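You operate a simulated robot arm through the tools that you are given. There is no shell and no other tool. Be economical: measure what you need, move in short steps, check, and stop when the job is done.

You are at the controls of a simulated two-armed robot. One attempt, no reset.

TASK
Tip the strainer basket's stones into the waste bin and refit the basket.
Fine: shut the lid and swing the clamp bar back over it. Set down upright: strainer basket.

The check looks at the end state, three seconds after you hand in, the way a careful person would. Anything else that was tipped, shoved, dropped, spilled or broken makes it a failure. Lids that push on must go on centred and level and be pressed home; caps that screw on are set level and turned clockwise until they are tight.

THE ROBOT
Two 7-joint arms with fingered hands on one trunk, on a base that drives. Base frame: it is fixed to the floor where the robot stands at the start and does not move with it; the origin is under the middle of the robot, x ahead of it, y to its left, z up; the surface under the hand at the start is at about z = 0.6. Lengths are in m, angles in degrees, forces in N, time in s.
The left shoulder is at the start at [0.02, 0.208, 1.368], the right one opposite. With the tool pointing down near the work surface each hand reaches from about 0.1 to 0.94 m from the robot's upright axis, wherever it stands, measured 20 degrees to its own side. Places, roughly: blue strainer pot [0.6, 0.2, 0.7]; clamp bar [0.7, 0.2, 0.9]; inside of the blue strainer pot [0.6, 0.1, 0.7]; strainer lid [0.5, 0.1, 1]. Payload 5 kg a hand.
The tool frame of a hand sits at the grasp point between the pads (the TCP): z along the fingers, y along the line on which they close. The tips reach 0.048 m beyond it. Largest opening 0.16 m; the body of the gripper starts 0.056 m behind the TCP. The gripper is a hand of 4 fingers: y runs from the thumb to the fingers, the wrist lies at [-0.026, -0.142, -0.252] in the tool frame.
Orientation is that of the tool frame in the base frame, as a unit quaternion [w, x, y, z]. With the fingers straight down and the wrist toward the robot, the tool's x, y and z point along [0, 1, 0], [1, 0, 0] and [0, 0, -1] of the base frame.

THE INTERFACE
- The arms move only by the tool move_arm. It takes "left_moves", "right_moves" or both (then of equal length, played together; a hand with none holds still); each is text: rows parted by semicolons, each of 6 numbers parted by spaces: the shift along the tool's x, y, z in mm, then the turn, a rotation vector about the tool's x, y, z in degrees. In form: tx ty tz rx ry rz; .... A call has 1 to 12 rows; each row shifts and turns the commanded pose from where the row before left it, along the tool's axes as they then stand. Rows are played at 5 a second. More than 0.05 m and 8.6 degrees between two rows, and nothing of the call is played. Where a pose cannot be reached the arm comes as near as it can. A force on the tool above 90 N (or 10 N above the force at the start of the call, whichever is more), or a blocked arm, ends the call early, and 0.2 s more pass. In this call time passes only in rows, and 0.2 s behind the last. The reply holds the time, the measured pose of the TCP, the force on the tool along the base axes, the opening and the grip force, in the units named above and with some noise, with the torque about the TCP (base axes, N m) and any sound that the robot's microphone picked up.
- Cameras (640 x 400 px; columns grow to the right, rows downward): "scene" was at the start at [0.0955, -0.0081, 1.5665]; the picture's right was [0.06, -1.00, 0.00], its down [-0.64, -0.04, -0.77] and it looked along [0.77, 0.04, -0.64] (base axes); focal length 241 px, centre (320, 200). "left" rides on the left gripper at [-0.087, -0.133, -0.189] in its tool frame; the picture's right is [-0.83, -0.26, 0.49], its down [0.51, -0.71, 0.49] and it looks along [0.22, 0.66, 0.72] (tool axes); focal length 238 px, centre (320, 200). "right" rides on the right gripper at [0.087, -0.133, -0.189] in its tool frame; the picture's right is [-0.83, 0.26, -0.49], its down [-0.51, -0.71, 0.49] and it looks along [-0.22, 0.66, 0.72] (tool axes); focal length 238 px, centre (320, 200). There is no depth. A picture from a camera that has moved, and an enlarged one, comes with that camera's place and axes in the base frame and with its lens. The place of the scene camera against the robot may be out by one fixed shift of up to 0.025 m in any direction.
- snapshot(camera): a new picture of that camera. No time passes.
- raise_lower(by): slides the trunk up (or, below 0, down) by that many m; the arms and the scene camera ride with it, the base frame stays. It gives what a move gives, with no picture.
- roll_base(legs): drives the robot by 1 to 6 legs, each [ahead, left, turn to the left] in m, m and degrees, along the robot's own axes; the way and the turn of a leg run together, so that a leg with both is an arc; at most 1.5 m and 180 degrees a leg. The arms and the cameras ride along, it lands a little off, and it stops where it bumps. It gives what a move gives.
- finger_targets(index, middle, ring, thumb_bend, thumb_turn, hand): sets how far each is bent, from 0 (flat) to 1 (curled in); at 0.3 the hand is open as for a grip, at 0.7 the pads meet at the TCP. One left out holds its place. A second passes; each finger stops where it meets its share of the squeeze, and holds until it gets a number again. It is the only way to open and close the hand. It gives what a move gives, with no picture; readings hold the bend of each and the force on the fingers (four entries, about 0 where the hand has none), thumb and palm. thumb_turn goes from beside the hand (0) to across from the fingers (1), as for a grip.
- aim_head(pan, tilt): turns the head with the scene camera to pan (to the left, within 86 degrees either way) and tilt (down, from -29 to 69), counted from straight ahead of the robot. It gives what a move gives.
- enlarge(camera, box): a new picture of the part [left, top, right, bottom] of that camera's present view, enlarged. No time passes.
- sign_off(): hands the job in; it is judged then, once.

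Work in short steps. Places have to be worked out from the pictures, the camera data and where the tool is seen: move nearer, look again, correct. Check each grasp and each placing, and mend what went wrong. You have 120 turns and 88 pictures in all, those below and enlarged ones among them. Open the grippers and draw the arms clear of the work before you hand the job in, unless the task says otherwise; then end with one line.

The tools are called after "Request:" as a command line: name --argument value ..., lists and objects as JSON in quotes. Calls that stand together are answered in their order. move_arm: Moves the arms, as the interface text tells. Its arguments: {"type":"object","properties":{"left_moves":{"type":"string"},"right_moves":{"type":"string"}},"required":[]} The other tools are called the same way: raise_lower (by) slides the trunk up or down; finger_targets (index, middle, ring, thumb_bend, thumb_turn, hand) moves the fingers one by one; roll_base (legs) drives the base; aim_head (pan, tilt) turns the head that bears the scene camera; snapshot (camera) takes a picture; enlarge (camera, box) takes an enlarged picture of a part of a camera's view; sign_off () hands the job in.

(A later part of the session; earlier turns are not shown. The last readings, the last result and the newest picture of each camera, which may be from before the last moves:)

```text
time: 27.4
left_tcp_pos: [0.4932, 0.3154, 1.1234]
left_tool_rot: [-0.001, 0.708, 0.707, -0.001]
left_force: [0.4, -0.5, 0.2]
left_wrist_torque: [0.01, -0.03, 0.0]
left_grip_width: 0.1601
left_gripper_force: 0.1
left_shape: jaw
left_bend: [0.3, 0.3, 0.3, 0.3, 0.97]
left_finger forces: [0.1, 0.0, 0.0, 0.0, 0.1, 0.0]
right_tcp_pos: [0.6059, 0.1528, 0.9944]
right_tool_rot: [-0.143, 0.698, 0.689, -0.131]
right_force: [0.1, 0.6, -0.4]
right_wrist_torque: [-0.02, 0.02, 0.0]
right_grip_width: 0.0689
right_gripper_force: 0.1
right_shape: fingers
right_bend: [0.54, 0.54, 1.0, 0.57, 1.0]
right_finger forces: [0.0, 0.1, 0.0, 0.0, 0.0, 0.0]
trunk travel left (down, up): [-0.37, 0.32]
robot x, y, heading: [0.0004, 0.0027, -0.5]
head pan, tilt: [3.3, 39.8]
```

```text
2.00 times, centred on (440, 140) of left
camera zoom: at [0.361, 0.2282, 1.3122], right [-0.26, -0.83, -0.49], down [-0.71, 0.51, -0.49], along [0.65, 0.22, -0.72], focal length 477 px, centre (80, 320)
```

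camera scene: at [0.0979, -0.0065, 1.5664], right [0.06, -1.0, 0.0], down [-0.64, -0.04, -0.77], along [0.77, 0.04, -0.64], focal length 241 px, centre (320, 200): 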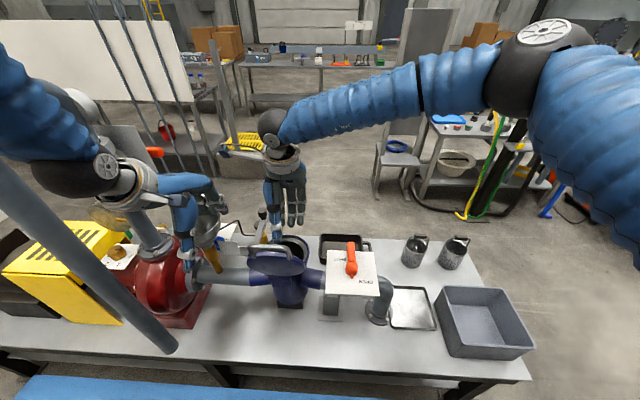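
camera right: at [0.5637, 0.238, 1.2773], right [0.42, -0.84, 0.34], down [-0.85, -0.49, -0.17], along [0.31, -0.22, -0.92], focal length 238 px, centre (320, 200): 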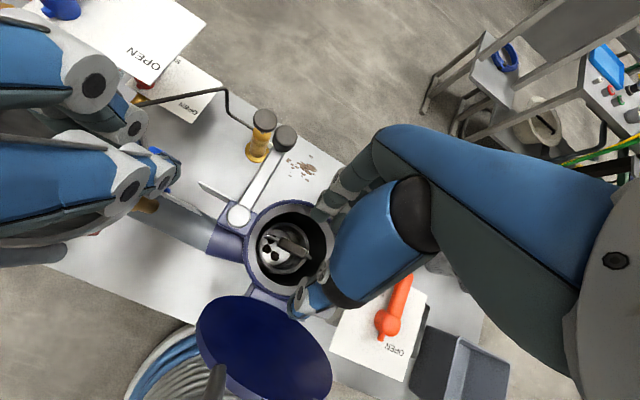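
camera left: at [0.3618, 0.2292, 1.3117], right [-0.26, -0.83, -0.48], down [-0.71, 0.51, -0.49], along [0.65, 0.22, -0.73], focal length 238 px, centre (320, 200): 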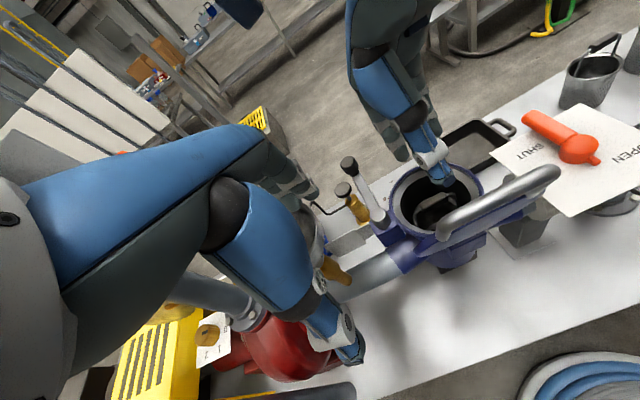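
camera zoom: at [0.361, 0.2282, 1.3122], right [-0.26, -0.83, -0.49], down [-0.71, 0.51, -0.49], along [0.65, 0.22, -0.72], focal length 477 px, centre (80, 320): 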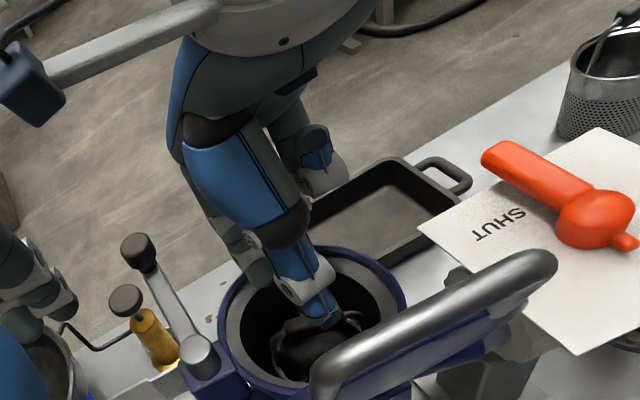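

There is clearance to the lid (handle near x≈0.47, z≈1.06). I reduce the pitch to about 17°, narrow index and middle, and line up for a shallow approach along the finger direction.

Request:
finger_targets --hand "right" --index 0.61 --middle 0.61 --thumb_bend 0.55

Request:
move_arm --right_moves "0 0 0 -5.3 0 0;0 36 22 0 0 0"

Request:
enlarge --camera "left" --box '[360, 80, 520, 240]'

Request:
enlarge --camera "right" --box '[200, 130, 400, 330]'

```text
time: 28.4
left_tcp_pos: [0.4939, 0.314, 1.1233]
left_tool_rot: [-0.001, 0.708, 0.706, -0.002]
left_force: [-0.5, -0.8, 0.5]
left_wrist_torque: [-0.02, -0.01, 0.02]
left_grip_width: 0.1601
left_gripper_force: 0.1
left_shape: jaw
left_bend: [0.3, 0.3, 0.3, 0.3, 0.97]
left_finger forces: [0.1, 0.0, 0.0, 0.0, 0.0, 0.1]
right_tcp_pos: [0.6053, 0.1523, 0.9941]
right_tool_rot: [-0.142, 0.699, 0.689, -0.129]
right_force: [-0.2, -0.3, -0.5]
right_wrist_torque: [0.0, 0.0, -0.01]
right_grip_width: 0.0589
right_gripper_force: 0.0
right_shape: fingers
right_bend: [0.61, 0.61, 1.0, 0.55, 1.0]
right_finger forces: [0.1, 0.1, 0.0, 0.0, 0.1, 0.0]
trunk travel left (down, up): [-0.37, 0.32]
robot x, y, heading: [-0.0009, -0.001, -0.1]
head pan, tilt: [3.3, 39.8]
```

```text
time: 29.0
left_tcp_pos: [0.4951, 0.3156, 1.1219]
left_tool_rot: [-0.002, 0.708, 0.706, -0.002]
left_force: [2.3, -0.1, -0.4]
left_wrist_torque: [-0.02, 0.18, -0.02]
left_grip_width: 0.1602
left_gripper_force: 0.2
left_shape: jaw
left_bend: [0.3, 0.3, 0.3, 0.3, 0.97]
left_finger forces: [0.0, 0.0, 0.1, 0.1, 0.1, 0.0]
right_tcp_pos: [0.6351, 0.1546, 0.9605]
right_tool_rot: [-0.111, 0.704, 0.694, -0.099]
right_force: [1.7, 0.2, -0.4]
right_wrist_torque: [0.0, 0.26, 0.02]
right_grip_width: 0.0588
right_gripper_force: 0.0
right_shape: fingers
right_bend: [0.61, 0.61, 1.0, 0.55, 1.0]
right_finger forces: [0.0, 0.0, 0.1, 0.0, 0.0, 0.1]
trunk travel left (down, up): [-0.37, 0.32]
robot x, y, heading: [0.0065, 0.0003, -0.1]
head pan, tilt: [3.3, 39.8]
```

```text
2.50 times, centred on (440, 160) of left
camera zoom: at [0.3642, 0.2284, 1.3111], right [-0.26, -0.83, -0.48], down [-0.71, 0.51, -0.49], along [0.65, 0.22, -0.73], focal length 596 px, centre (20, 300)
```

zoom: 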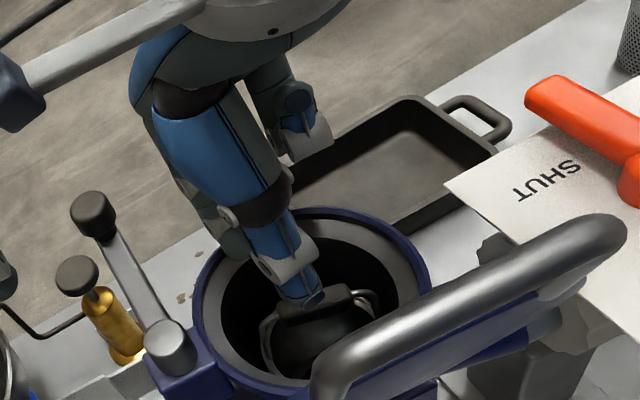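

```text
2.00 times, centred on (300, 230) of right
camera zoom: at [0.566, 0.2392, 1.1814], right [0.38, -0.85, 0.38], down [-0.83, -0.49, -0.27], along [0.41, -0.21, -0.89], focal length 477 px, centre (360, 140)
```

zoom: 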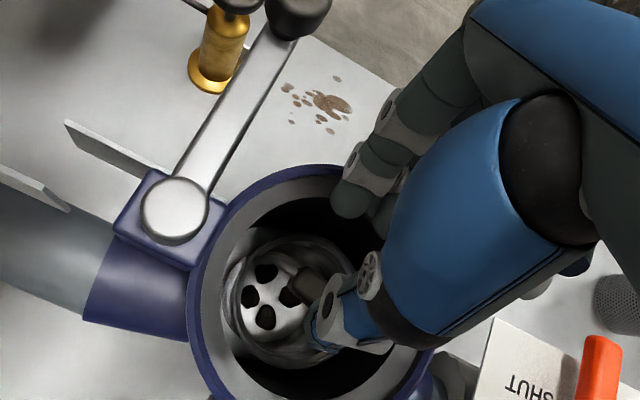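

The index tip is over the far rim's inner edge and the thumb has room. I bend index and middle a bit more, shift 8 mm toward the robot, and descend 40 mm along the fingers.

Request:
finger_targets --hand "right" --index 0.65 --middle 0.65

Request:
move_arm --right_moves "-2 -8 -2 0 0 0;0 0 20 0 0 0;0 0 20 0 0 0"

Request:
enlarge --camera "left" --box '[360, 80, 520, 240]'

```text
time: 30.0
left_tcp_pos: [0.4947, 0.3143, 1.123]
left_tool_rot: [-0.001, 0.708, 0.706, -0.001]
left_force: [0.7, -0.7, 0.3]
left_wrist_torque: [0.0, 0.03, 0.0]
left_grip_width: 0.1602
left_gripper_force: 0.0
left_shape: jaw
left_bend: [0.3, 0.3, 0.3, 0.3, 0.97]
left_finger forces: [0.0, 0.0, 0.1, 0.0, 0.1, 0.0]
right_tcp_pos: [0.6341, 0.154, 0.9618]
right_tool_rot: [-0.11, 0.704, 0.694, -0.097]
right_force: [0.3, -0.2, -0.3]
right_wrist_torque: [0.02, 0.02, 0.01]
right_grip_width: 0.0511
right_gripper_force: 0.1
right_shape: fingers
right_bend: [0.65, 0.65, 1.0, 0.55, 1.0]
right_finger forces: [0.0, 0.0, 0.0, 0.0, 0.0, 0.0]
trunk travel left (down, up): [-0.37, 0.32]
robot x, y, heading: [0.0021, 0.0039, -0.1]
head pan, tilt: [3.3, 39.8]
```

```text
time: 30.8
left_tcp_pos: [0.4938, 0.3152, 1.1235]
left_tool_rot: [-0.001, 0.708, 0.707, -0.001]
left_force: [-0.4, 0.0, 0.6]
left_wrist_torque: [0.0, -0.04, 0.03]
left_grip_width: 0.1599
left_gripper_force: 0.0
left_shape: jaw
left_bend: [0.3, 0.3, 0.3, 0.3, 0.97]
left_finger forces: [0.1, 0.1, 0.0, 0.1, 0.0, 0.0]
right_tcp_pos: [0.612, 0.1547, 0.9311]
right_tool_rot: [-0.11, 0.704, 0.695, -0.097]
right_force: [-5.8, 3.0, 10.2]
right_wrist_torque: [-0.06, -0.24, 0.02]
right_grip_width: 0.0513
right_gripper_force: 5.8
right_shape: fingers
right_bend: [0.65, 0.68, 1.0, 0.55, 1.0]
right_finger forces: [0.4, 11.0, 0.1, 0.0, 0.1, 0.1]
trunk travel left (down, up): [-0.37, 0.32]
robot x, y, heading: [0.0036, -0.0018, 0.0]
head pan, tilt: [3.3, 39.8]
```

```text
2.50 times, centred on (440, 160) of left
camera zoom: at [0.3591, 0.2286, 1.3128], right [-0.26, -0.83, -0.49], down [-0.71, 0.51, -0.49], along [0.65, 0.22, -0.72], focal length 596 px, centre (20, 300)
```

zoom: 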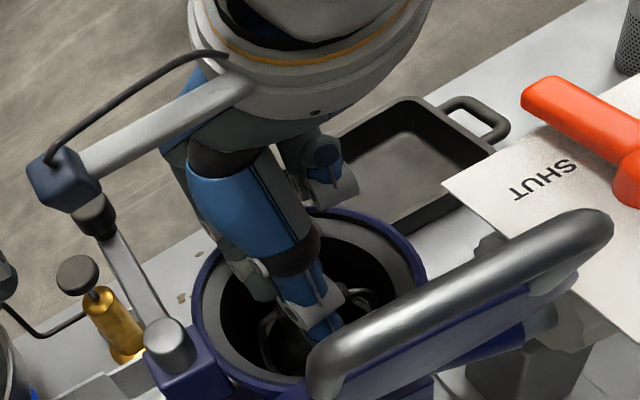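

The middle finger brushes the far rim (force toward -x). I shift another 6 mm toward the robot and go on in small steps.

Request:
move_arm --right_moves "0 -7 -3 0 0 0;0 0 14 0 0 0"

```text
time: 31.4
left_tcp_pos: [0.4928, 0.3144, 1.125]
left_tool_rot: [0.0, 0.708, 0.706, -0.001]
left_force: [0.0, 0.3, -0.2]
left_wrist_torque: [-0.03, 0.01, -0.01]
left_grip_width: 0.1601
left_gripper_force: 0.1
left_shape: jaw
left_bend: [0.3, 0.3, 0.3, 0.3, 0.97]
left_finger forces: [0.0, 0.0, 0.0, 0.0, 0.1, 0.0]
right_tcp_pos: [0.6048, 0.1537, 0.9204]
right_tool_rot: [-0.11, 0.704, 0.695, -0.096]
right_force: [-3.2, 4.6, 19.9]
right_wrist_torque: [-0.28, -0.79, 0.1]
right_grip_width: 0.0482
right_gripper_force: 12.1
right_shape: fingers
right_bend: [0.65, 0.68, 1.0, 0.56, 1.0]
right_finger forces: [0.0, 20.5, 0.0, 0.0, 2.7, 0.0]
trunk travel left (down, up): [-0.37, 0.32]
robot x, y, heading: [0.0027, 0.0003, -0.1]
head pan, tilt: [3.3, 39.8]
```

The middle finger's arch keeps catching the rim (contact near x≈0.653, y≈0.128). I switch to an index–thumb pinch for lifting only, and will regrasp the basket by its body on the bench for tipping.

Request:
move_arm --right_moves "0 2 -40 0 0 0;-12 0 0 0 0 0"

Request:
finger_targets --hand "right" --index 0.62 --middle 1.0 --ring 1.0 --thumb_bend 0.55

Request:
enlarge --camera "left" --box '[360, 80, 520, 240]'

Request:
enlarge --camera "right" --box '[200, 130, 400, 330]'

```text
time: 32.0
left_tcp_pos: [0.4936, 0.3151, 1.1224]
left_tool_rot: [-0.001, 0.708, 0.706, 0.0]
left_force: [0.2, -0.4, 0.5]
left_wrist_torque: [0.05, 0.03, 0.01]
left_grip_width: 0.16
left_gripper_force: 0.0
left_shape: jaw
left_bend: [0.3, 0.3, 0.3, 0.3, 0.97]
left_finger forces: [0.1, 0.1, 0.0, 0.1, 0.0, 0.1]
right_tcp_pos: [0.6159, 0.1386, 0.9574]
right_tool_rot: [-0.111, 0.704, 0.694, -0.098]
right_force: [-0.4, 0.0, -0.3]
right_wrist_torque: [0.0, 0.02, 0.02]
right_grip_width: 0.051
right_gripper_force: 0.1
right_shape: fingers
right_bend: [0.65, 0.65, 1.0, 0.55, 1.0]
right_finger forces: [0.0, 0.0, 0.1, 0.0, 0.0, 0.1]
trunk travel left (down, up): [-0.37, 0.32]
robot x, y, heading: [0.002, 0.0038, -0.2]
head pan, tilt: [3.3, 39.8]
```

```text
time: 33.0
left_tcp_pos: [0.4937, 0.3153, 1.1242]
left_tool_rot: [-0.001, 0.708, 0.706, -0.002]
left_force: [0.6, -0.2, 0.0]
left_wrist_torque: [-0.01, 0.02, 0.03]
left_grip_width: 0.1598
left_gripper_force: 0.0
left_shape: jaw
left_bend: [0.3, 0.3, 0.3, 0.3, 0.97]
left_finger forces: [0.0, 0.1, 0.0, 0.0, 0.0, 0.0]
right_tcp_pos: [0.6166, 0.1401, 0.9581]
right_tool_rot: [-0.11, 0.705, 0.694, -0.098]
right_force: [0.3, -0.8, 0.0]
right_wrist_torque: [0.02, -0.01, -0.06]
right_grip_width: 0.0572
right_gripper_force: 0.0
right_shape: fingers
right_bend: [0.62, 1.0, 1.0, 0.55, 1.0]
right_finger forces: [0.1, 0.1, 0.0, 0.1, 0.0, 0.0]
trunk travel left (down, up): [-0.37, 0.32]
robot x, y, heading: [0.0063, 0.0015, -0.0]
head pan, tilt: [3.3, 39.8]
```

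```text
2.50 times, centred on (440, 160) of left
camera zoom: at [0.3611, 0.2283, 1.3122], right [-0.26, -0.83, -0.49], down [-0.71, 0.51, -0.49], along [0.65, 0.22, -0.72], focal length 596 px, centre (20, 300)
```

zoom: 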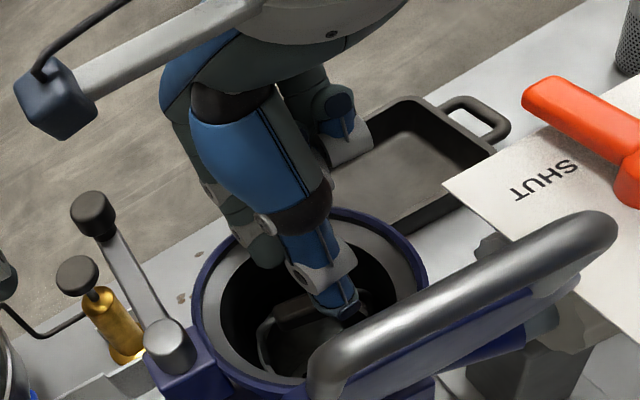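

```text
2.00 times, centred on (300, 230) of right
camera zoom: at [0.5475, 0.2251, 1.1793], right [0.38, -0.85, 0.38], down [-0.83, -0.49, -0.27], along [0.41, -0.21, -0.89], focal length 477 px, centre (360, 140)
```

zoom: 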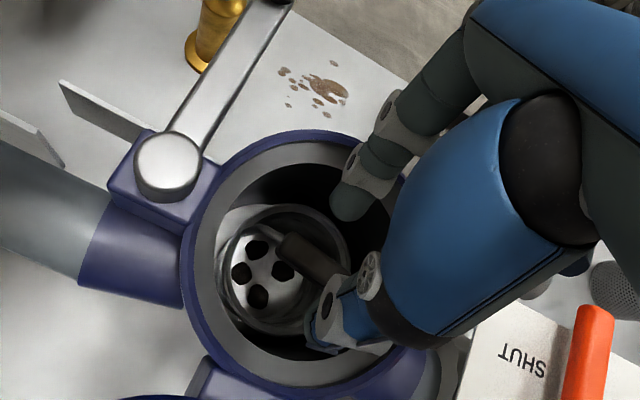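

Index tip (~0.64, 0.156) and thumb tip (~0.572, 0.135) straddle the bar in y. I shift +6 mm in x and descend along the fingers.

Request:
move_arm --right_moves "0 6 0 0 0 0;0 0 20 0 0 0;0 0 20 0 0 0"

Request:
enlarge --camera "left" --box '[360, 80, 520, 240]'

```text
time: 33.8
left_tcp_pos: [0.4929, 0.3154, 1.1233]
left_tool_rot: [0.0, 0.707, 0.707, -0.001]
left_force: [-0.1, -0.4, 0.2]
left_wrist_torque: [-0.02, 0.0, 0.03]
left_grip_width: 0.1602
left_gripper_force: 0.1
left_shape: jaw
left_bend: [0.3, 0.3, 0.3, 0.3, 0.97]
left_finger forces: [0.2, 0.1, 0.0, 0.0, 0.0, 0.0]
right_tcp_pos: [0.6126, 0.139, 0.9177]
right_tool_rot: [-0.11, 0.704, 0.695, -0.097]
right_force: [-2.8, 0.0, 0.3]
right_wrist_torque: [0.04, 0.08, 0.05]
right_grip_width: 0.0555
right_gripper_force: 1.7
right_shape: fingers
right_bend: [0.63, 1.0, 1.0, 0.55, 1.0]
right_finger forces: [2.7, 0.0, 0.1, 0.0, 0.0, 0.0]
trunk travel left (down, up): [-0.37, 0.32]
robot x, y, heading: [0.0014, 0.0002, -0.0]
head pan, tilt: [3.3, 39.8]
```

```text
2.50 times, centred on (440, 160) of left
camera zoom: at [0.3609, 0.2281, 1.3123], right [-0.26, -0.83, -0.49], down [-0.71, 0.51, -0.49], along [0.65, 0.22, -0.72], focal length 596 px, centre (20, 300)
```

zoom: 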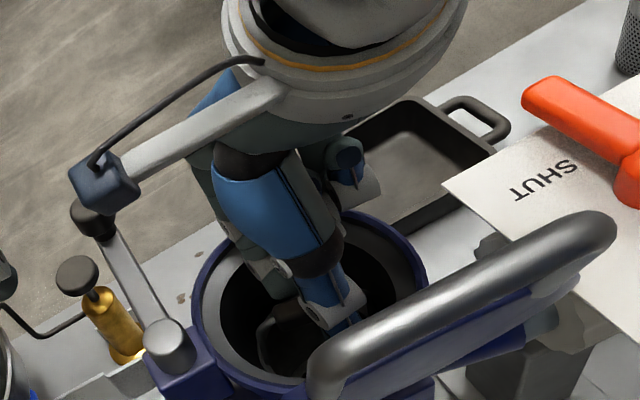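

Only a light graze of 2.7 N. I descend another 28 mm.

Request:
move_arm --right_moves "0 -2 14 0 0 0;0 0 14 0 0 0"

Request:
enlarge --camera "right" --box '[200, 130, 400, 330]'

```text
time: 34.4
left_tcp_pos: [0.4909, 0.3151, 1.1255]
left_tool_rot: [0.0, 0.708, 0.706, 0.0]
left_force: [-0.8, 0.8, -0.4]
left_wrist_torque: [0.0, 0.0, -0.02]
left_grip_width: 0.1599
left_gripper_force: 0.1
left_shape: jaw
left_bend: [0.3, 0.3, 0.3, 0.3, 0.97]
left_finger forces: [0.0, 0.0, 0.0, 0.0, 0.0, 0.0]
right_tcp_pos: [0.602, 0.1422, 0.8948]
right_tool_rot: [-0.109, 0.704, 0.695, -0.095]
right_force: [-6.0, 1.4, 32.8]
right_wrist_torque: [0.17, -1.75, 0.08]
right_grip_width: 0.0453
right_gripper_force: 19.5
right_shape: fingers
right_bend: [0.66, 1.0, 1.0, 0.57, 1.0]
right_finger forces: [24.6, 9.0, 0.0, 0.0, 5.1, 0.0]
trunk travel left (down, up): [-0.37, 0.32]
robot x, y, heading: [0.0035, 0.0014, 0.0]
head pan, tilt: [3.3, 39.8]
```

```text
2.00 times, centred on (300, 230) of right
camera zoom: at [0.5314, 0.2269, 1.1172], right [0.37, -0.85, 0.38], down [-0.83, -0.49, -0.28], along [0.42, -0.21, -0.88], focal length 477 px, centre (360, 140)
```

zoom: 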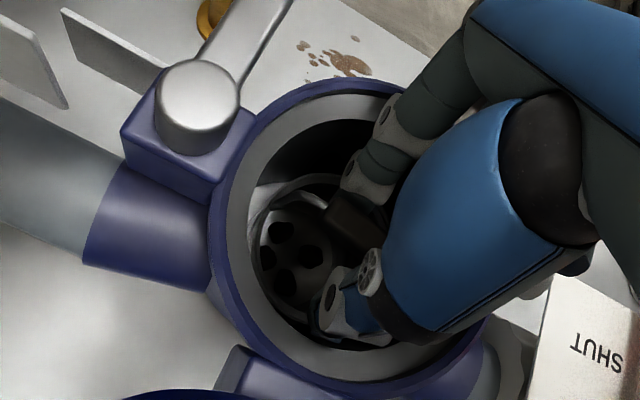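

Tips should now be at z≈0.845, alongside the bar. I close index and thumb.

Request:
finger_targets --hand "right" --index 0.85 --thumb_bend 0.85

Request:
enlarge --camera "right" --box '[200, 130, 400, 330]'

Request:
enlarge --camera "left" --box '[360, 80, 520, 240]'

```text
time: 35.4
left_tcp_pos: [0.4917, 0.315, 1.1242]
left_tool_rot: [0.0, 0.708, 0.706, -0.001]
left_force: [-0.2, -0.5, 0.0]
left_wrist_torque: [0.04, 0.01, 0.02]
left_grip_width: 0.1601
left_gripper_force: 0.0
left_shape: jaw
left_bend: [0.3, 0.3, 0.3, 0.3, 0.97]
left_finger forces: [0.1, 0.0, 0.0, 0.0, 0.1, 0.1]
right_tcp_pos: [0.5994, 0.1403, 0.8908]
right_tool_rot: [-0.111, 0.704, 0.694, -0.098]
right_force: [-26.8, 4.7, 4.6]
right_wrist_torque: [-0.17, -0.33, 0.21]
right_grip_width: 0.0064
right_gripper_force: 37.4
right_shape: fingers
right_bend: [0.72, 1.0, 1.0, 0.76, 1.0]
right_finger forces: [39.3, 10.2, 2.0, 0.0, 23.6, 0.1]
trunk travel left (down, up): [-0.37, 0.32]
robot x, y, heading: [-0.0007, 0.0023, -0.2]
head pan, tilt: [3.3, 39.8]
```

```text
2.00 times, centred on (300, 230) of right
camera zoom: at [0.5294, 0.2267, 1.1129], right [0.38, -0.85, 0.38], down [-0.83, -0.49, -0.27], along [0.41, -0.21, -0.89], focal length 477 px, centre (360, 140)
```

zoom: 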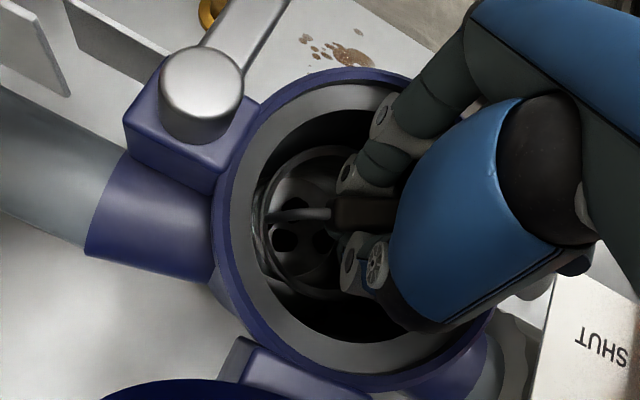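

```text
2.50 times, centred on (440, 160) of left
camera zoom: at [0.3586, 0.2288, 1.3127], right [-0.26, -0.83, -0.49], down [-0.71, 0.51, -0.49], along [0.66, 0.22, -0.72], focal length 596 px, centre (20, 300)
```

zoom: 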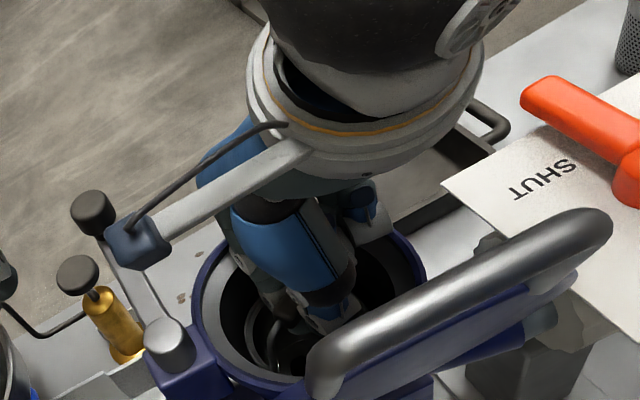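

The bar is pinched between index and thumb (the basket turned slightly in the pot). I lift straight up slowly and check the load.

Request:
move_arm --right_moves "0 -4.5 -14.3 0 0 0;0 -4.5 -14.3 0 0 0;0 -4.5 -14.3 0 0 0;0 -4.5 -14.3 0 0 0"

Request:
enlarge --camera "left" --box '[340, 60, 540, 260]'

Request:
enlarge --camera "right" --box '[200, 130, 400, 330]'

```text
time: 36.4
left_tcp_pos: [0.4927, 0.3159, 1.1231]
left_tool_rot: [0.0, 0.708, 0.706, 0.0]
left_force: [-0.8, -0.4, 0.8]
left_wrist_torque: [-0.01, -0.09, -0.02]
left_grip_width: 0.1598
left_gripper_force: 0.1
left_shape: jaw
left_bend: [0.3, 0.3, 0.3, 0.3, 0.97]
left_finger forces: [0.0, 0.1, 0.0, 0.0, 0.0, 0.0]
right_tcp_pos: [0.601, 0.1394, 0.9532]
right_tool_rot: [-0.11, 0.705, 0.694, -0.097]
right_force: [0.7, -0.3, -1.7]
right_wrist_torque: [-0.04, -0.02, -0.02]
right_grip_width: 0.007
right_gripper_force: 20.5
right_shape: fingers
right_bend: [0.72, 1.0, 1.0, 0.78, 1.0]
right_finger forces: [19.8, 0.0, 0.1, 0.0, 20.6, 0.0]
trunk travel left (down, up): [-0.37, 0.32]
robot x, y, heading: [0.0002, -0.0006, 0.1]
head pan, tilt: [3.3, 39.8]
```

```text
2.00 times, centred on (440, 160) of left
camera zoom: at [0.3606, 0.2283, 1.3124], right [-0.26, -0.83, -0.49], down [-0.71, 0.51, -0.49], along [0.65, 0.22, -0.72], focal length 477 px, centre (80, 280)
```

zoom: 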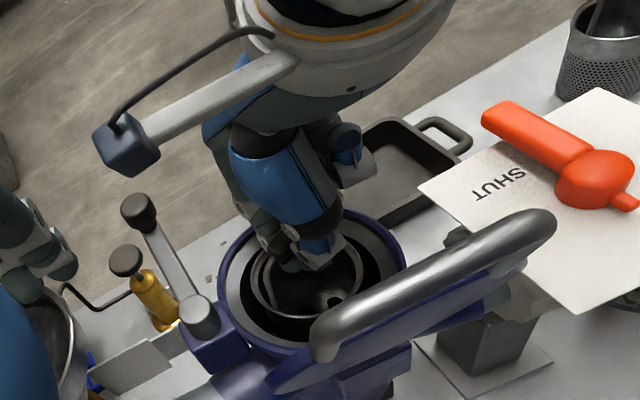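

```text
2.00 times, centred on (300, 230) of right
camera zoom: at [0.5321, 0.2243, 1.1744], right [0.37, -0.85, 0.38], down [-0.83, -0.49, -0.27], along [0.41, -0.21, -0.89], focal length 477 px, centre (360, 140)
```

zoom: 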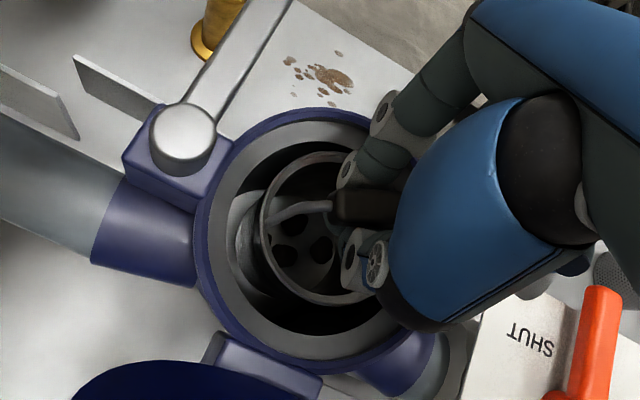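

The basket is lifting freely; its load is only about 2 N. I continue straight up 20 cm to clear the rim.

Request:
move_arm --right_moves "0 -9 -28.6 0 0 0;0 -9 -28.6 0 0 0;0 -9 -28.6 0 0 0;0 -9 -28.6 0 0 0;0 -9 -28.6 0 0 0;0 -9 -28.6 0 0 0;0 -9 -28.6 0 0 0"

Request:
snapshot --camera "scene"

Request:
snapshot --camera "right"

Request:
snapshot --camera "left"

```text
time: 38.0
left_tcp_pos: [0.4948, 0.3144, 1.1239]
left_tool_rot: [-0.001, 0.708, 0.707, -0.001]
left_force: [-0.5, 1.1, 0.1]
left_wrist_torque: [-0.01, 0.0, 0.01]
left_grip_width: 0.1599
left_gripper_force: 0.1
left_shape: jaw
left_bend: [0.3, 0.3, 0.3, 0.3, 0.97]
left_finger forces: [0.1, 0.0, 0.1, 0.1, 0.0, 0.0]
right_tcp_pos: [0.601, 0.1327, 1.1617]
right_tool_rot: [-0.11, 0.705, 0.694, -0.097]
right_force: [-0.4, 0.5, -2.0]
right_wrist_torque: [0.05, -0.04, 0.01]
right_grip_width: 0.007
right_gripper_force: 20.0
right_shape: fingers
right_bend: [0.72, 1.0, 1.0, 0.78, 1.0]
right_finger forces: [20.3, 0.0, 0.0, 0.0, 20.5, 0.0]
trunk travel left (down, up): [-0.37, 0.32]
robot x, y, heading: [-0.0023, 0.0016, 0.0]
head pan, tilt: [3.3, 39.8]
```

```text
48 pictures are left
camera scene: at [0.0962, -0.0077, 1.5665], right [0.06, -1.0, 0.0], down [-0.64, -0.04, -0.77], along [0.77, 0.04, -0.64], focal length 241 px, centre (320, 200)
```

scene: 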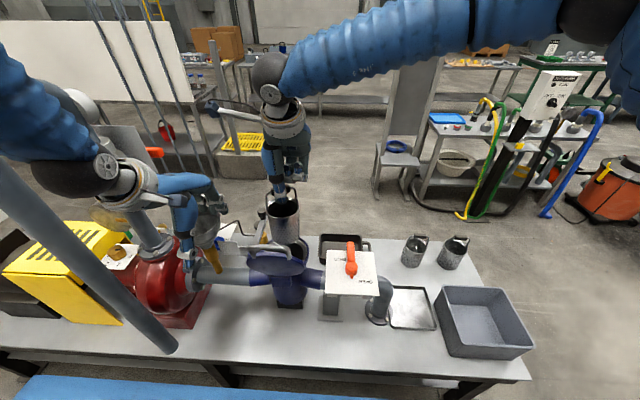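

```text
47 pictures are left
camera right: at [0.5309, 0.2194, 1.3824], right [0.38, -0.85, 0.38], down [-0.83, -0.49, -0.27], along [0.41, -0.21, -0.89], focal length 238 px, centre (320, 200)
```

right: 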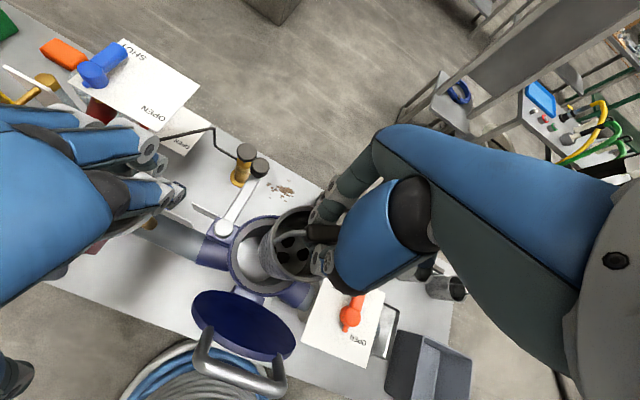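

```text
46 pictures are left
camera left: at [0.3605, 0.2281, 1.3124], right [-0.26, -0.83, -0.49], down [-0.71, 0.51, -0.49], along [0.65, 0.22, -0.72], focal length 238 px, centre (320, 200)
```

left: 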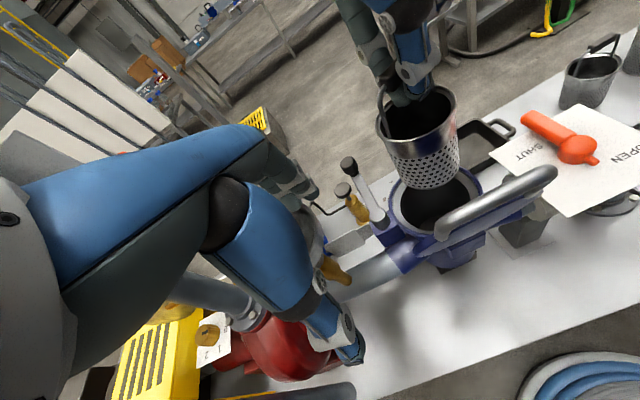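

The basket is out, with its perforated body visible. The waste tub's rim spans about x 0.42–0.625, y -0.445 to -0.675, so I carry the basket to the right at this height.

Request:
move_arm --right_moves "-30 -2 1 0 0 0;-45 -4 1.4 0 0 0;-45 -4 1.4 0 0 0;-45 -4 1.4 0 0 0;-45 -4 1.4 0 0 0;-45 -4 1.4 0 0 0;-45 -4 1.4 0 0 0;-45 -4 1.4 0 0 0;-45 -4 1.4 0 0 0;-45 -4 1.4 0 0 0;-45 -4 1.4 0 0 0;-45 -4 1.4 0 0 0"

Request:
move_arm --right_moves "-45 -4 1.4 0 0 0;-45 -4 1.4 0 0 0;-45 -4 1.4 0 0 0;-45 -4 1.4 0 0 0;-40 -4 1.4 0 0 0"

Request:
snapshot --camera "scene"

```text
time: 40.6
left_tcp_pos: [0.493, 0.3126, 1.1242]
left_tool_rot: [-0.001, 0.708, 0.707, 0.001]
left_force: [-0.4, -2.3, 0.9]
left_wrist_torque: [0.14, -0.05, 0.06]
left_grip_width: 0.1601
left_gripper_force: 0.0
left_shape: jaw
left_bend: [0.3, 0.3, 0.3, 0.3, 0.97]
left_finger forces: [0.0, 0.0, 0.0, 0.0, 0.0, 0.0]
right_tcp_pos: [0.5455, -0.3909, 1.1501]
right_tool_rot: [-0.111, 0.703, 0.696, -0.097]
right_force: [-0.5, 0.5, -2.0]
right_wrist_torque: [0.11, -0.06, -0.01]
right_grip_width: 0.0067
right_gripper_force: 21.3
right_shape: fingers
right_bend: [0.72, 1.0, 1.0, 0.78, 1.0]
right_finger forces: [20.3, 1.0, 0.1, 0.1, 21.0, 0.1]
trunk travel left (down, up): [-0.37, 0.32]
robot x, y, heading: [0.0027, -0.002, 0.2]
head pan, tilt: [3.3, 39.8]
```

```text
time: 41.8
left_tcp_pos: [0.4938, 0.3139, 1.1231]
left_tool_rot: [-0.001, 0.707, 0.707, -0.002]
left_force: [0.7, -0.6, 0.0]
left_wrist_torque: [0.04, 0.02, -0.03]
left_grip_width: 0.1602
left_gripper_force: 0.0
left_shape: jaw
left_bend: [0.3, 0.3, 0.3, 0.3, 0.97]
left_finger forces: [0.1, 0.1, 0.0, 0.0, 0.0, 0.1]
right_tcp_pos: [0.5183, -0.6074, 1.1469]
right_tool_rot: [-0.11, 0.704, 0.695, -0.097]
right_force: [0.0, -0.3, -2.1]
right_wrist_torque: [0.07, -0.02, 0.0]
right_grip_width: 0.0068
right_gripper_force: 17.3
right_shape: fingers
right_bend: [0.72, 1.0, 1.0, 0.78, 1.0]
right_finger forces: [12.1, 1.9, 0.1, 0.0, 20.9, 0.0]
trunk travel left (down, up): [-0.37, 0.32]
robot x, y, heading: [0.0029, -0.0024, 0.1]
head pan, tilt: [3.3, 39.8]
```

```text
45 pictures are left
camera scene: at [0.0967, -0.0088, 1.5665], right [0.06, -1.0, 0.0], down [-0.64, -0.04, -0.77], along [0.77, 0.04, -0.64], focal length 241 px, centre (320, 200)
```

scene: 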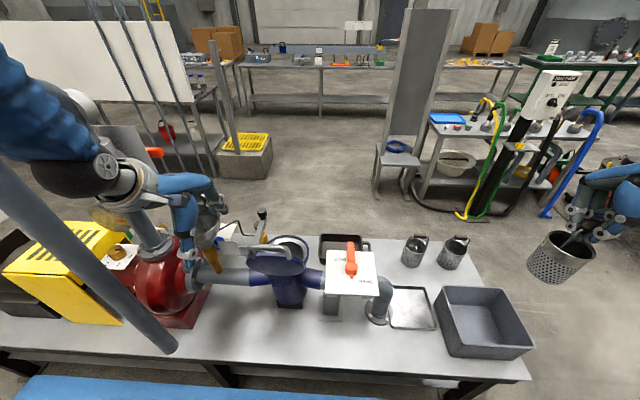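

The basket is held over the tub area. I lower 10 cm, pan the head to see, and start rolling.

Request:
move_arm --right_moves "0 7.5 24 0 0 0;0 7.5 24 0 0 0;0 7.5 24 0 0 0;0 7.5 24 0 0 0;0 0 0 0 5 0;0 0 0 0 5 0;0 0 0 0 5 0;0 0 0 0 5 0;0 0 0 0 5 0;0 0 0 0 5 0;0 0 0 0 5 0;0 0 0 0 5 0"

Request:
aim_head --pan -35 --tilt 42

Request:
snapshot --camera "scene"

```text
time: 44.4
left_tcp_pos: [0.4937, 0.3136, 1.1238]
left_tool_rot: [-0.001, 0.708, 0.707, -0.001]
left_force: [-0.3, 0.2, 0.5]
left_wrist_torque: [0.05, -0.02, 0.01]
left_grip_width: 0.1598
left_gripper_force: 0.0
left_shape: jaw
left_bend: [0.3, 0.3, 0.3, 0.3, 0.97]
left_finger forces: [0.0, 0.0, 0.0, 0.0, 0.1, 0.1]
right_tcp_pos: [0.5175, -0.6064, 1.045]
right_tool_rot: [-0.342, 0.695, 0.614, 0.15]
right_force: [0.4, 0.1, -2.0]
right_wrist_torque: [-0.15, 0.01, 0.0]
right_grip_width: 0.0063
right_gripper_force: 23.5
right_shape: fingers
right_bend: [0.72, 1.0, 1.0, 0.78, 1.0]
right_finger forces: [20.7, 6.0, 0.1, 0.0, 21.0, 0.1]
trunk travel left (down, up): [-0.37, 0.32]
robot x, y, heading: [0.0011, 0.001, -0.4]
head pan, tilt: [3.3, 39.8]
```

```text
time: 45.4
left_tcp_pos: [0.4943, 0.3149, 1.1223]
left_tool_rot: [-0.001, 0.708, 0.706, -0.002]
left_force: [0.1, 0.0, -0.4]
left_wrist_torque: [-0.01, 0.03, 0.0]
left_grip_width: 0.16
left_gripper_force: 0.1
left_shape: jaw
left_bend: [0.3, 0.3, 0.3, 0.3, 0.97]
left_finger forces: [0.1, 0.0, 0.0, 0.0, 0.0, 0.0]
right_tcp_pos: [0.5196, -0.6054, 1.0454]
right_tool_rot: [-0.341, 0.695, 0.615, 0.149]
right_force: [-0.5, 0.3, -1.6]
right_wrist_torque: [-0.18, 0.06, 0.03]
right_grip_width: 0.0067
right_gripper_force: 23.6
right_shape: fingers
right_bend: [0.72, 1.0, 1.0, 0.78, 1.0]
right_finger forces: [20.8, 5.9, 0.1, 0.0, 20.9, 0.1]
trunk travel left (down, up): [-0.37, 0.32]
robot x, y, heading: [0.0037, 0.0005, -0.4]
head pan, tilt: [-35.0, 42.0]
```

```text
44 pictures are left
camera scene: at [0.0801, -0.0607, 1.5632], right [-0.57, -0.82, 0.0], down [-0.55, 0.38, -0.74], along [0.61, -0.43, -0.67], focal length 241 px, centre (320, 200)
```

scene: 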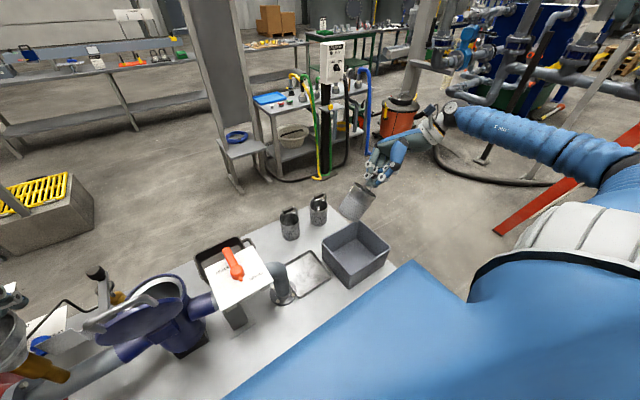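

The tilt is carried by the pinch and the basket is above the tub. I lower 9 cm, shift so the mouth will be over the tub's middle, and roll on to about 105°.

Request:
move_arm --right_moves "-28 12 12.3 0 0 0;-28 12 12.3 0 0 0;-28 12 12.3 0 0 0;0 0 0 0 8 0;0 0 0 0 8 0;0 0 0 0 8 0;0 0 0 0 8 0;0 0 0 0 8 0;0 0 0 0 8 0;0 0 0 0 8 0;0 0 0 0 8 0"

Request:
enlarge --camera "scene" --box '[280, 90, 460, 290]'

```text
time: 47.8
left_tcp_pos: [0.4941, 0.3152, 1.1239]
left_tool_rot: [-0.001, 0.708, 0.707, -0.001]
left_force: [-0.3, -0.1, 0.0]
left_wrist_torque: [0.01, -0.02, 0.0]
left_grip_width: 0.1601
left_gripper_force: 0.1
left_shape: jaw
left_bend: [0.3, 0.3, 0.3, 0.3, 0.97]
left_finger forces: [0.0, 0.0, 0.0, 0.0, 0.0, 0.0]
right_tcp_pos: [0.4959, -0.5971, 0.9865]
right_tool_rot: [0.615, -0.51, -0.341, -0.496]
right_force: [0.2, -0.2, -1.0]
right_wrist_torque: [-0.35, 0.11, 0.04]
right_grip_width: 0.0066
right_gripper_force: 26.8
right_shape: fingers
right_bend: [0.72, 1.0, 1.0, 0.78, 1.0]
right_finger forces: [21.0, 10.9, 0.1, 0.0, 21.6, 0.0]
right hand out of reach, approached as far as the arm can: row 2, 3, 4, 5, 6, 8
trunk travel left (down, up): [-0.37, 0.32]
robot x, y, heading: [-0.0002, -0.001, -0.2]
head pan, tilt: [-35.0, 42.0]
```

```text
2.00 times, centred on (370, 190) of scene
camera zoom: at [0.0799, -0.0608, 1.5632], right [-0.57, -0.82, 0.0], down [-0.55, 0.38, -0.74], along [0.61, -0.43, -0.67], focal length 483 px, centre (220, 220)
```

zoom: 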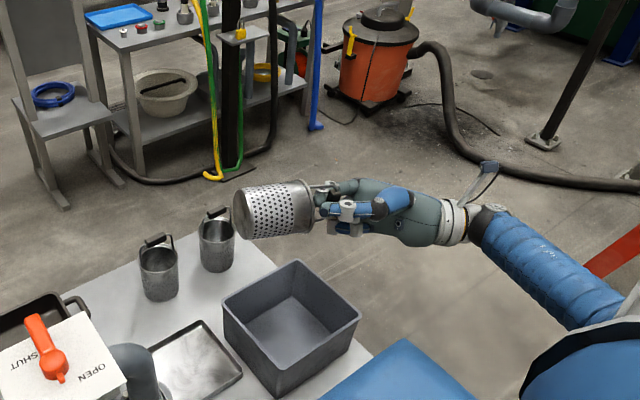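

The load has fallen to about 1 N and the basket is near horizontal. I roll a bit further, as far as the arm allows.

Request:
move_arm --right_moves "0 0 0 0 7 0;0 0 0 0 7 0;0 0 0 0 7 0;0 0 0 0 7 0"

Request:
enlarge --camera "scene" --box '[300, 150, 420, 290]'

Request:
snapshot --camera "right"

```text
time: 48.8
left_tcp_pos: [0.4936, 0.315, 1.1236]
left_tool_rot: [-0.001, 0.708, 0.707, -0.001]
left_force: [0.0, 0.8, -0.4]
left_wrist_torque: [-0.01, -0.02, 0.0]
left_grip_width: 0.16
left_gripper_force: 0.1
left_shape: jaw
left_bend: [0.3, 0.3, 0.3, 0.3, 0.97]
left_finger forces: [0.0, 0.0, 0.1, 0.1, 0.0, 0.0]
right_tcp_pos: [0.4948, -0.5947, 0.9873]
right_tool_rot: [0.679, -0.375, -0.182, -0.604]
right_force: [1.5, -0.4, 0.2]
right_wrist_torque: [-0.2, 0.1, 0.04]
right_grip_width: 0.0067
right_gripper_force: 26.6
right_shape: fingers
right_bend: [0.72, 1.0, 1.0, 0.78, 1.0]
right_finger forces: [20.9, 10.9, 0.0, 0.0, 21.6, 0.0]
trunk travel left (down, up): [-0.37, 0.32]
robot x, y, heading: [-0.0011, 0.0009, -0.2]
head pan, tilt: [-35.0, 42.0]
```

```text
2.86 times, centred on (360, 220) of scene
camera zoom: at [0.0799, -0.0604, 1.5633], right [-0.57, -0.82, 0.0], down [-0.55, 0.38, -0.74], along [0.61, -0.43, -0.67], focal length 690 px, centre (206, 143)
```

zoom: 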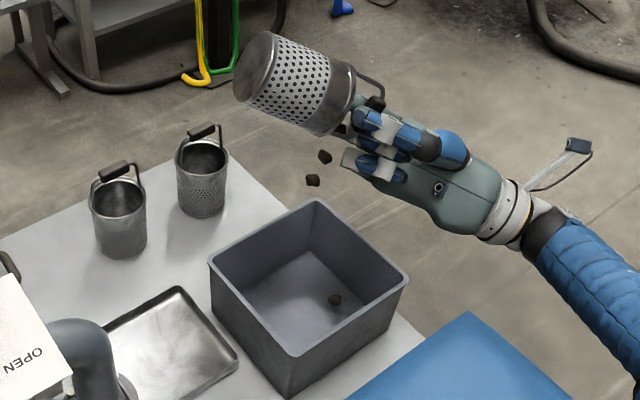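

```text
41 pictures are left
camera right: at [0.3483, -0.7905, 0.9641], right [-0.02, 0.21, -0.98], down [-0.68, 0.71, 0.17], along [0.73, 0.67, 0.13], focal length 238 px, centre (320, 200)
```

right: 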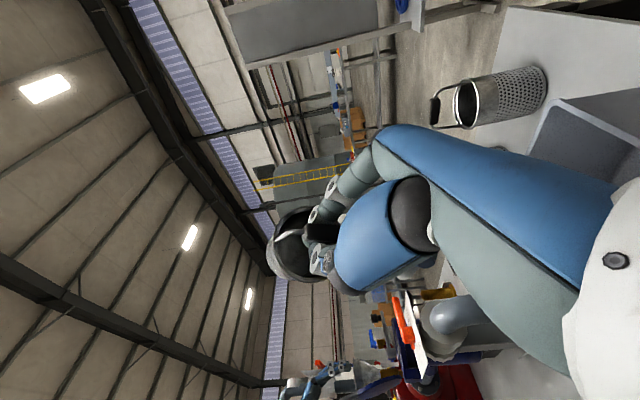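

Stones are falling, and they are over the tub. I roll a little more and give a small shake to empty it fully.

Request:
move_arm --right_moves "0 0 0 0 5 0;0 0 0 0 5 0;0 0 0 0 -5 0;0 0 0 0 5 0;0 0 0 0 -5 0;0 0 0 0 5 0;0 0 0 0 0 0;0 0 0 0 0 0;0 0 0 0 0 0"

Request:
enlarge --camera "scene" --box '[300, 150, 420, 290]'

Request:
enlarge --camera "right" --box '[240, 180, 360, 300]'

```text
time: 50.8
left_tcp_pos: [0.4947, 0.3132, 1.1234]
left_tool_rot: [-0.002, 0.708, 0.706, -0.001]
left_force: [0.0, 0.1, 1.1]
left_wrist_torque: [0.03, 0.0, -0.01]
left_grip_width: 0.16
left_gripper_force: 0.0
left_shape: jaw
left_bend: [0.3, 0.3, 0.3, 0.3, 0.97]
left_finger forces: [0.0, 0.1, 0.0, 0.0, 0.0, 0.1]
right_tcp_pos: [0.5013, -0.6067, 0.9887]
right_tool_rot: [0.694, -0.324, -0.124, -0.631]
right_force: [0.0, -0.3, -2.1]
right_wrist_torque: [-0.07, 0.07, 0.0]
right_grip_width: 0.0065
right_gripper_force: 21.6
right_shape: fingers
right_bend: [0.72, 1.0, 1.0, 0.78, 1.0]
right_finger forces: [10.8, 10.4, 0.0, 0.0, 21.8, 0.0]
right hand out of reach, approached as far as the arm can: row 2
trunk travel left (down, up): [-0.37, 0.32]
robot x, y, heading: [-0.0005, 0.0007, -0.5]
head pan, tilt: [-35.0, 42.0]
```

```text
2.86 times, centred on (360, 220) of scene
camera zoom: at [0.0802, -0.0608, 1.5632], right [-0.57, -0.82, 0.0], down [-0.55, 0.38, -0.74], along [0.61, -0.43, -0.67], focal length 690 px, centre (206, 143)
```

zoom: 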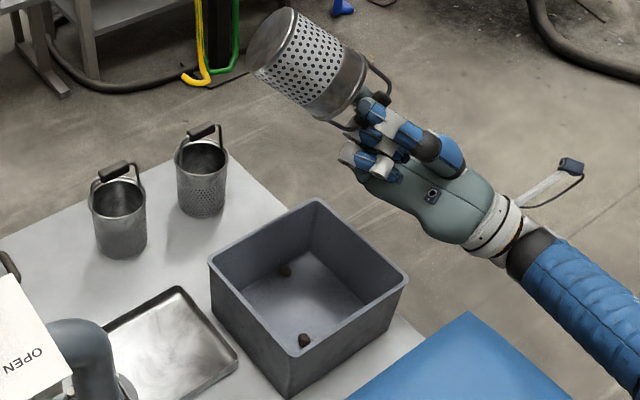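

```text
3.33 times, centred on (300, 240) of right
camera zoom: at [0.3442, -0.7874, 0.9349], right [-0.01, 0.37, -0.93], down [-0.65, 0.71, 0.29], along [0.76, 0.61, 0.23], focal length 794 px, centre (387, 67)
```

zoom: 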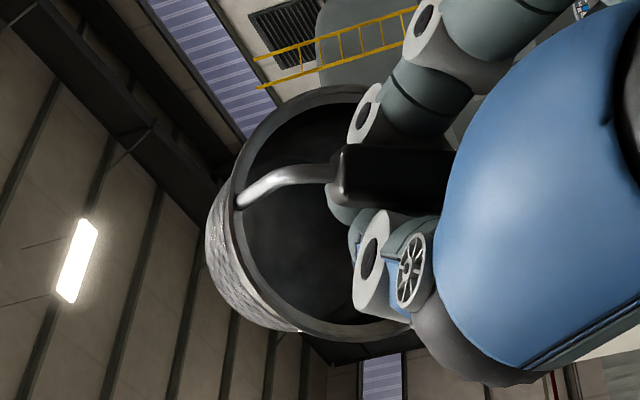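

The basket looks empty and stones lie in the tub. I roll the hand back upright.

Request:
move_arm --right_moves "0 0 0 0 -8.4 0;0 0 0 0 -8.4 0;0 0 0 0 -8.4 0;0 0 0 0 -8.4 0;0 0 0 0 -8.4 0;0 0 0 0 -8.4 0;0 0 0 0 -8.4 0;0 0 0 0 -8.4 0;0 0 0 0 -8.4 0;0 0 0 0 -8.4 0;0 0 0 0 -8.4 0;0 0 0 0 -8.4 0"

Request:
move_arm --right_moves "0 0 0 0 -8.4 0;0 0 0 0 -8.4 0;0 0 0 0 -8.4 0;0 0 0 0 -8.4 0;0 0 0 0 -8.4 0;0 -12 -38 0 0 0;0 -12 -38 0 0 0;0 -12 -38 0 0 0;0 -12 -38 0 0 0"

Request:
snapshot --camera "right"

Request:
snapshot --camera "scene"

```text
time: 53.4
left_tcp_pos: [0.495, 0.3157, 1.1233]
left_tool_rot: [0.0, 0.708, 0.707, -0.001]
left_force: [-0.3, 0.0, 0.3]
left_wrist_torque: [-0.04, 0.0, -0.04]
left_grip_width: 0.1599
left_gripper_force: 0.1
left_shape: jaw
left_bend: [0.3, 0.3, 0.3, 0.3, 0.97]
left_finger forces: [0.1, 0.0, 0.1, 0.1, 0.1, 0.1]
right_tcp_pos: [0.497, -0.6012, 0.9901]
right_tool_rot: [-0.347, 0.694, 0.611, 0.156]
right_force: [-0.7, 0.4, -2.5]
right_wrist_torque: [-0.13, 0.01, -0.01]
right_grip_width: 0.0067
right_gripper_force: 25.5
right_shape: fingers
right_bend: [0.72, 1.0, 1.0, 0.78, 1.0]
right_finger forces: [21.2, 7.5, 0.1, 0.1, 21.3, 0.1]
right hand out of reach, approached as far as the arm can: row 5
trunk travel left (down, up): [-0.37, 0.32]
robot x, y, heading: [0.0017, -0.0007, -0.3]
head pan, tilt: [-35.0, 42.0]
```

```text
time: 55.4
left_tcp_pos: [0.4941, 0.3154, 1.1233]
left_tool_rot: [-0.001, 0.708, 0.707, -0.001]
left_force: [-0.2, 0.8, 0.0]
left_wrist_torque: [-0.07, 0.0, 0.03]
left_grip_width: 0.16
left_gripper_force: 0.1
left_shape: jaw
left_bend: [0.3, 0.3, 0.3, 0.3, 0.97]
left_finger forces: [0.1, 0.1, 0.0, 0.0, 0.0, 0.1]
right_tcp_pos: [0.4952, -0.6007, 1.1507]
right_tool_rot: [-0.106, 0.704, 0.694, -0.103]
right_force: [-0.7, 0.3, -1.1]
right_wrist_torque: [-0.04, -0.02, 0.0]
right_grip_width: 0.0065
right_gripper_force: 17.7
right_shape: fingers
right_bend: [0.72, 1.0, 1.0, 0.78, 1.0]
right_finger forces: [11.1, 3.4, 0.0, 0.0, 21.4, 0.0]
trunk travel left (down, up): [-0.37, 0.32]
robot x, y, heading: [-0.0006, -0.0016, -0.2]
head pan, tilt: [-35.0, 42.0]
```

```text
38 pictures are left
camera right: at [0.4247, -0.5126, 1.3711], right [0.38, -0.84, 0.39], down [-0.83, -0.5, -0.26], along [0.41, -0.22, -0.88], focal length 238 px, centre (320, 200)
```

right: 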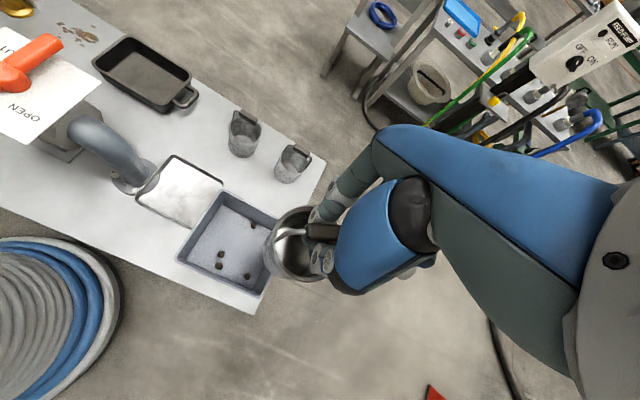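

```text
37 pictures are left
camera scene: at [0.0797, -0.06, 1.5633], right [-0.57, -0.82, 0.0], down [-0.55, 0.38, -0.74], along [0.61, -0.43, -0.67], focal length 241 px, centre (320, 200)
```

scene: 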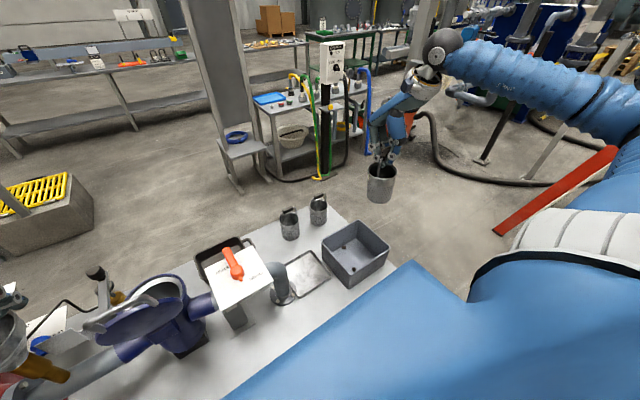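

Four stones show in the tub. I check the basket's inside and the bench for strays.

Request:
enlarge --camera "right" --box '[160, 180, 340, 320]'

```text
2.86 times, centred on (250, 250) of right
camera zoom: at [0.4247, -0.5126, 1.3711], right [0.38, -0.84, 0.39], down [-0.83, -0.5, -0.26], along [0.41, -0.22, -0.88], focal length 681 px, centre (520, 57)
```

zoom: 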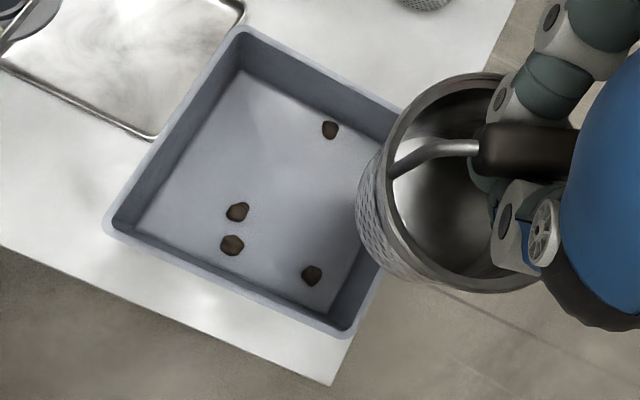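

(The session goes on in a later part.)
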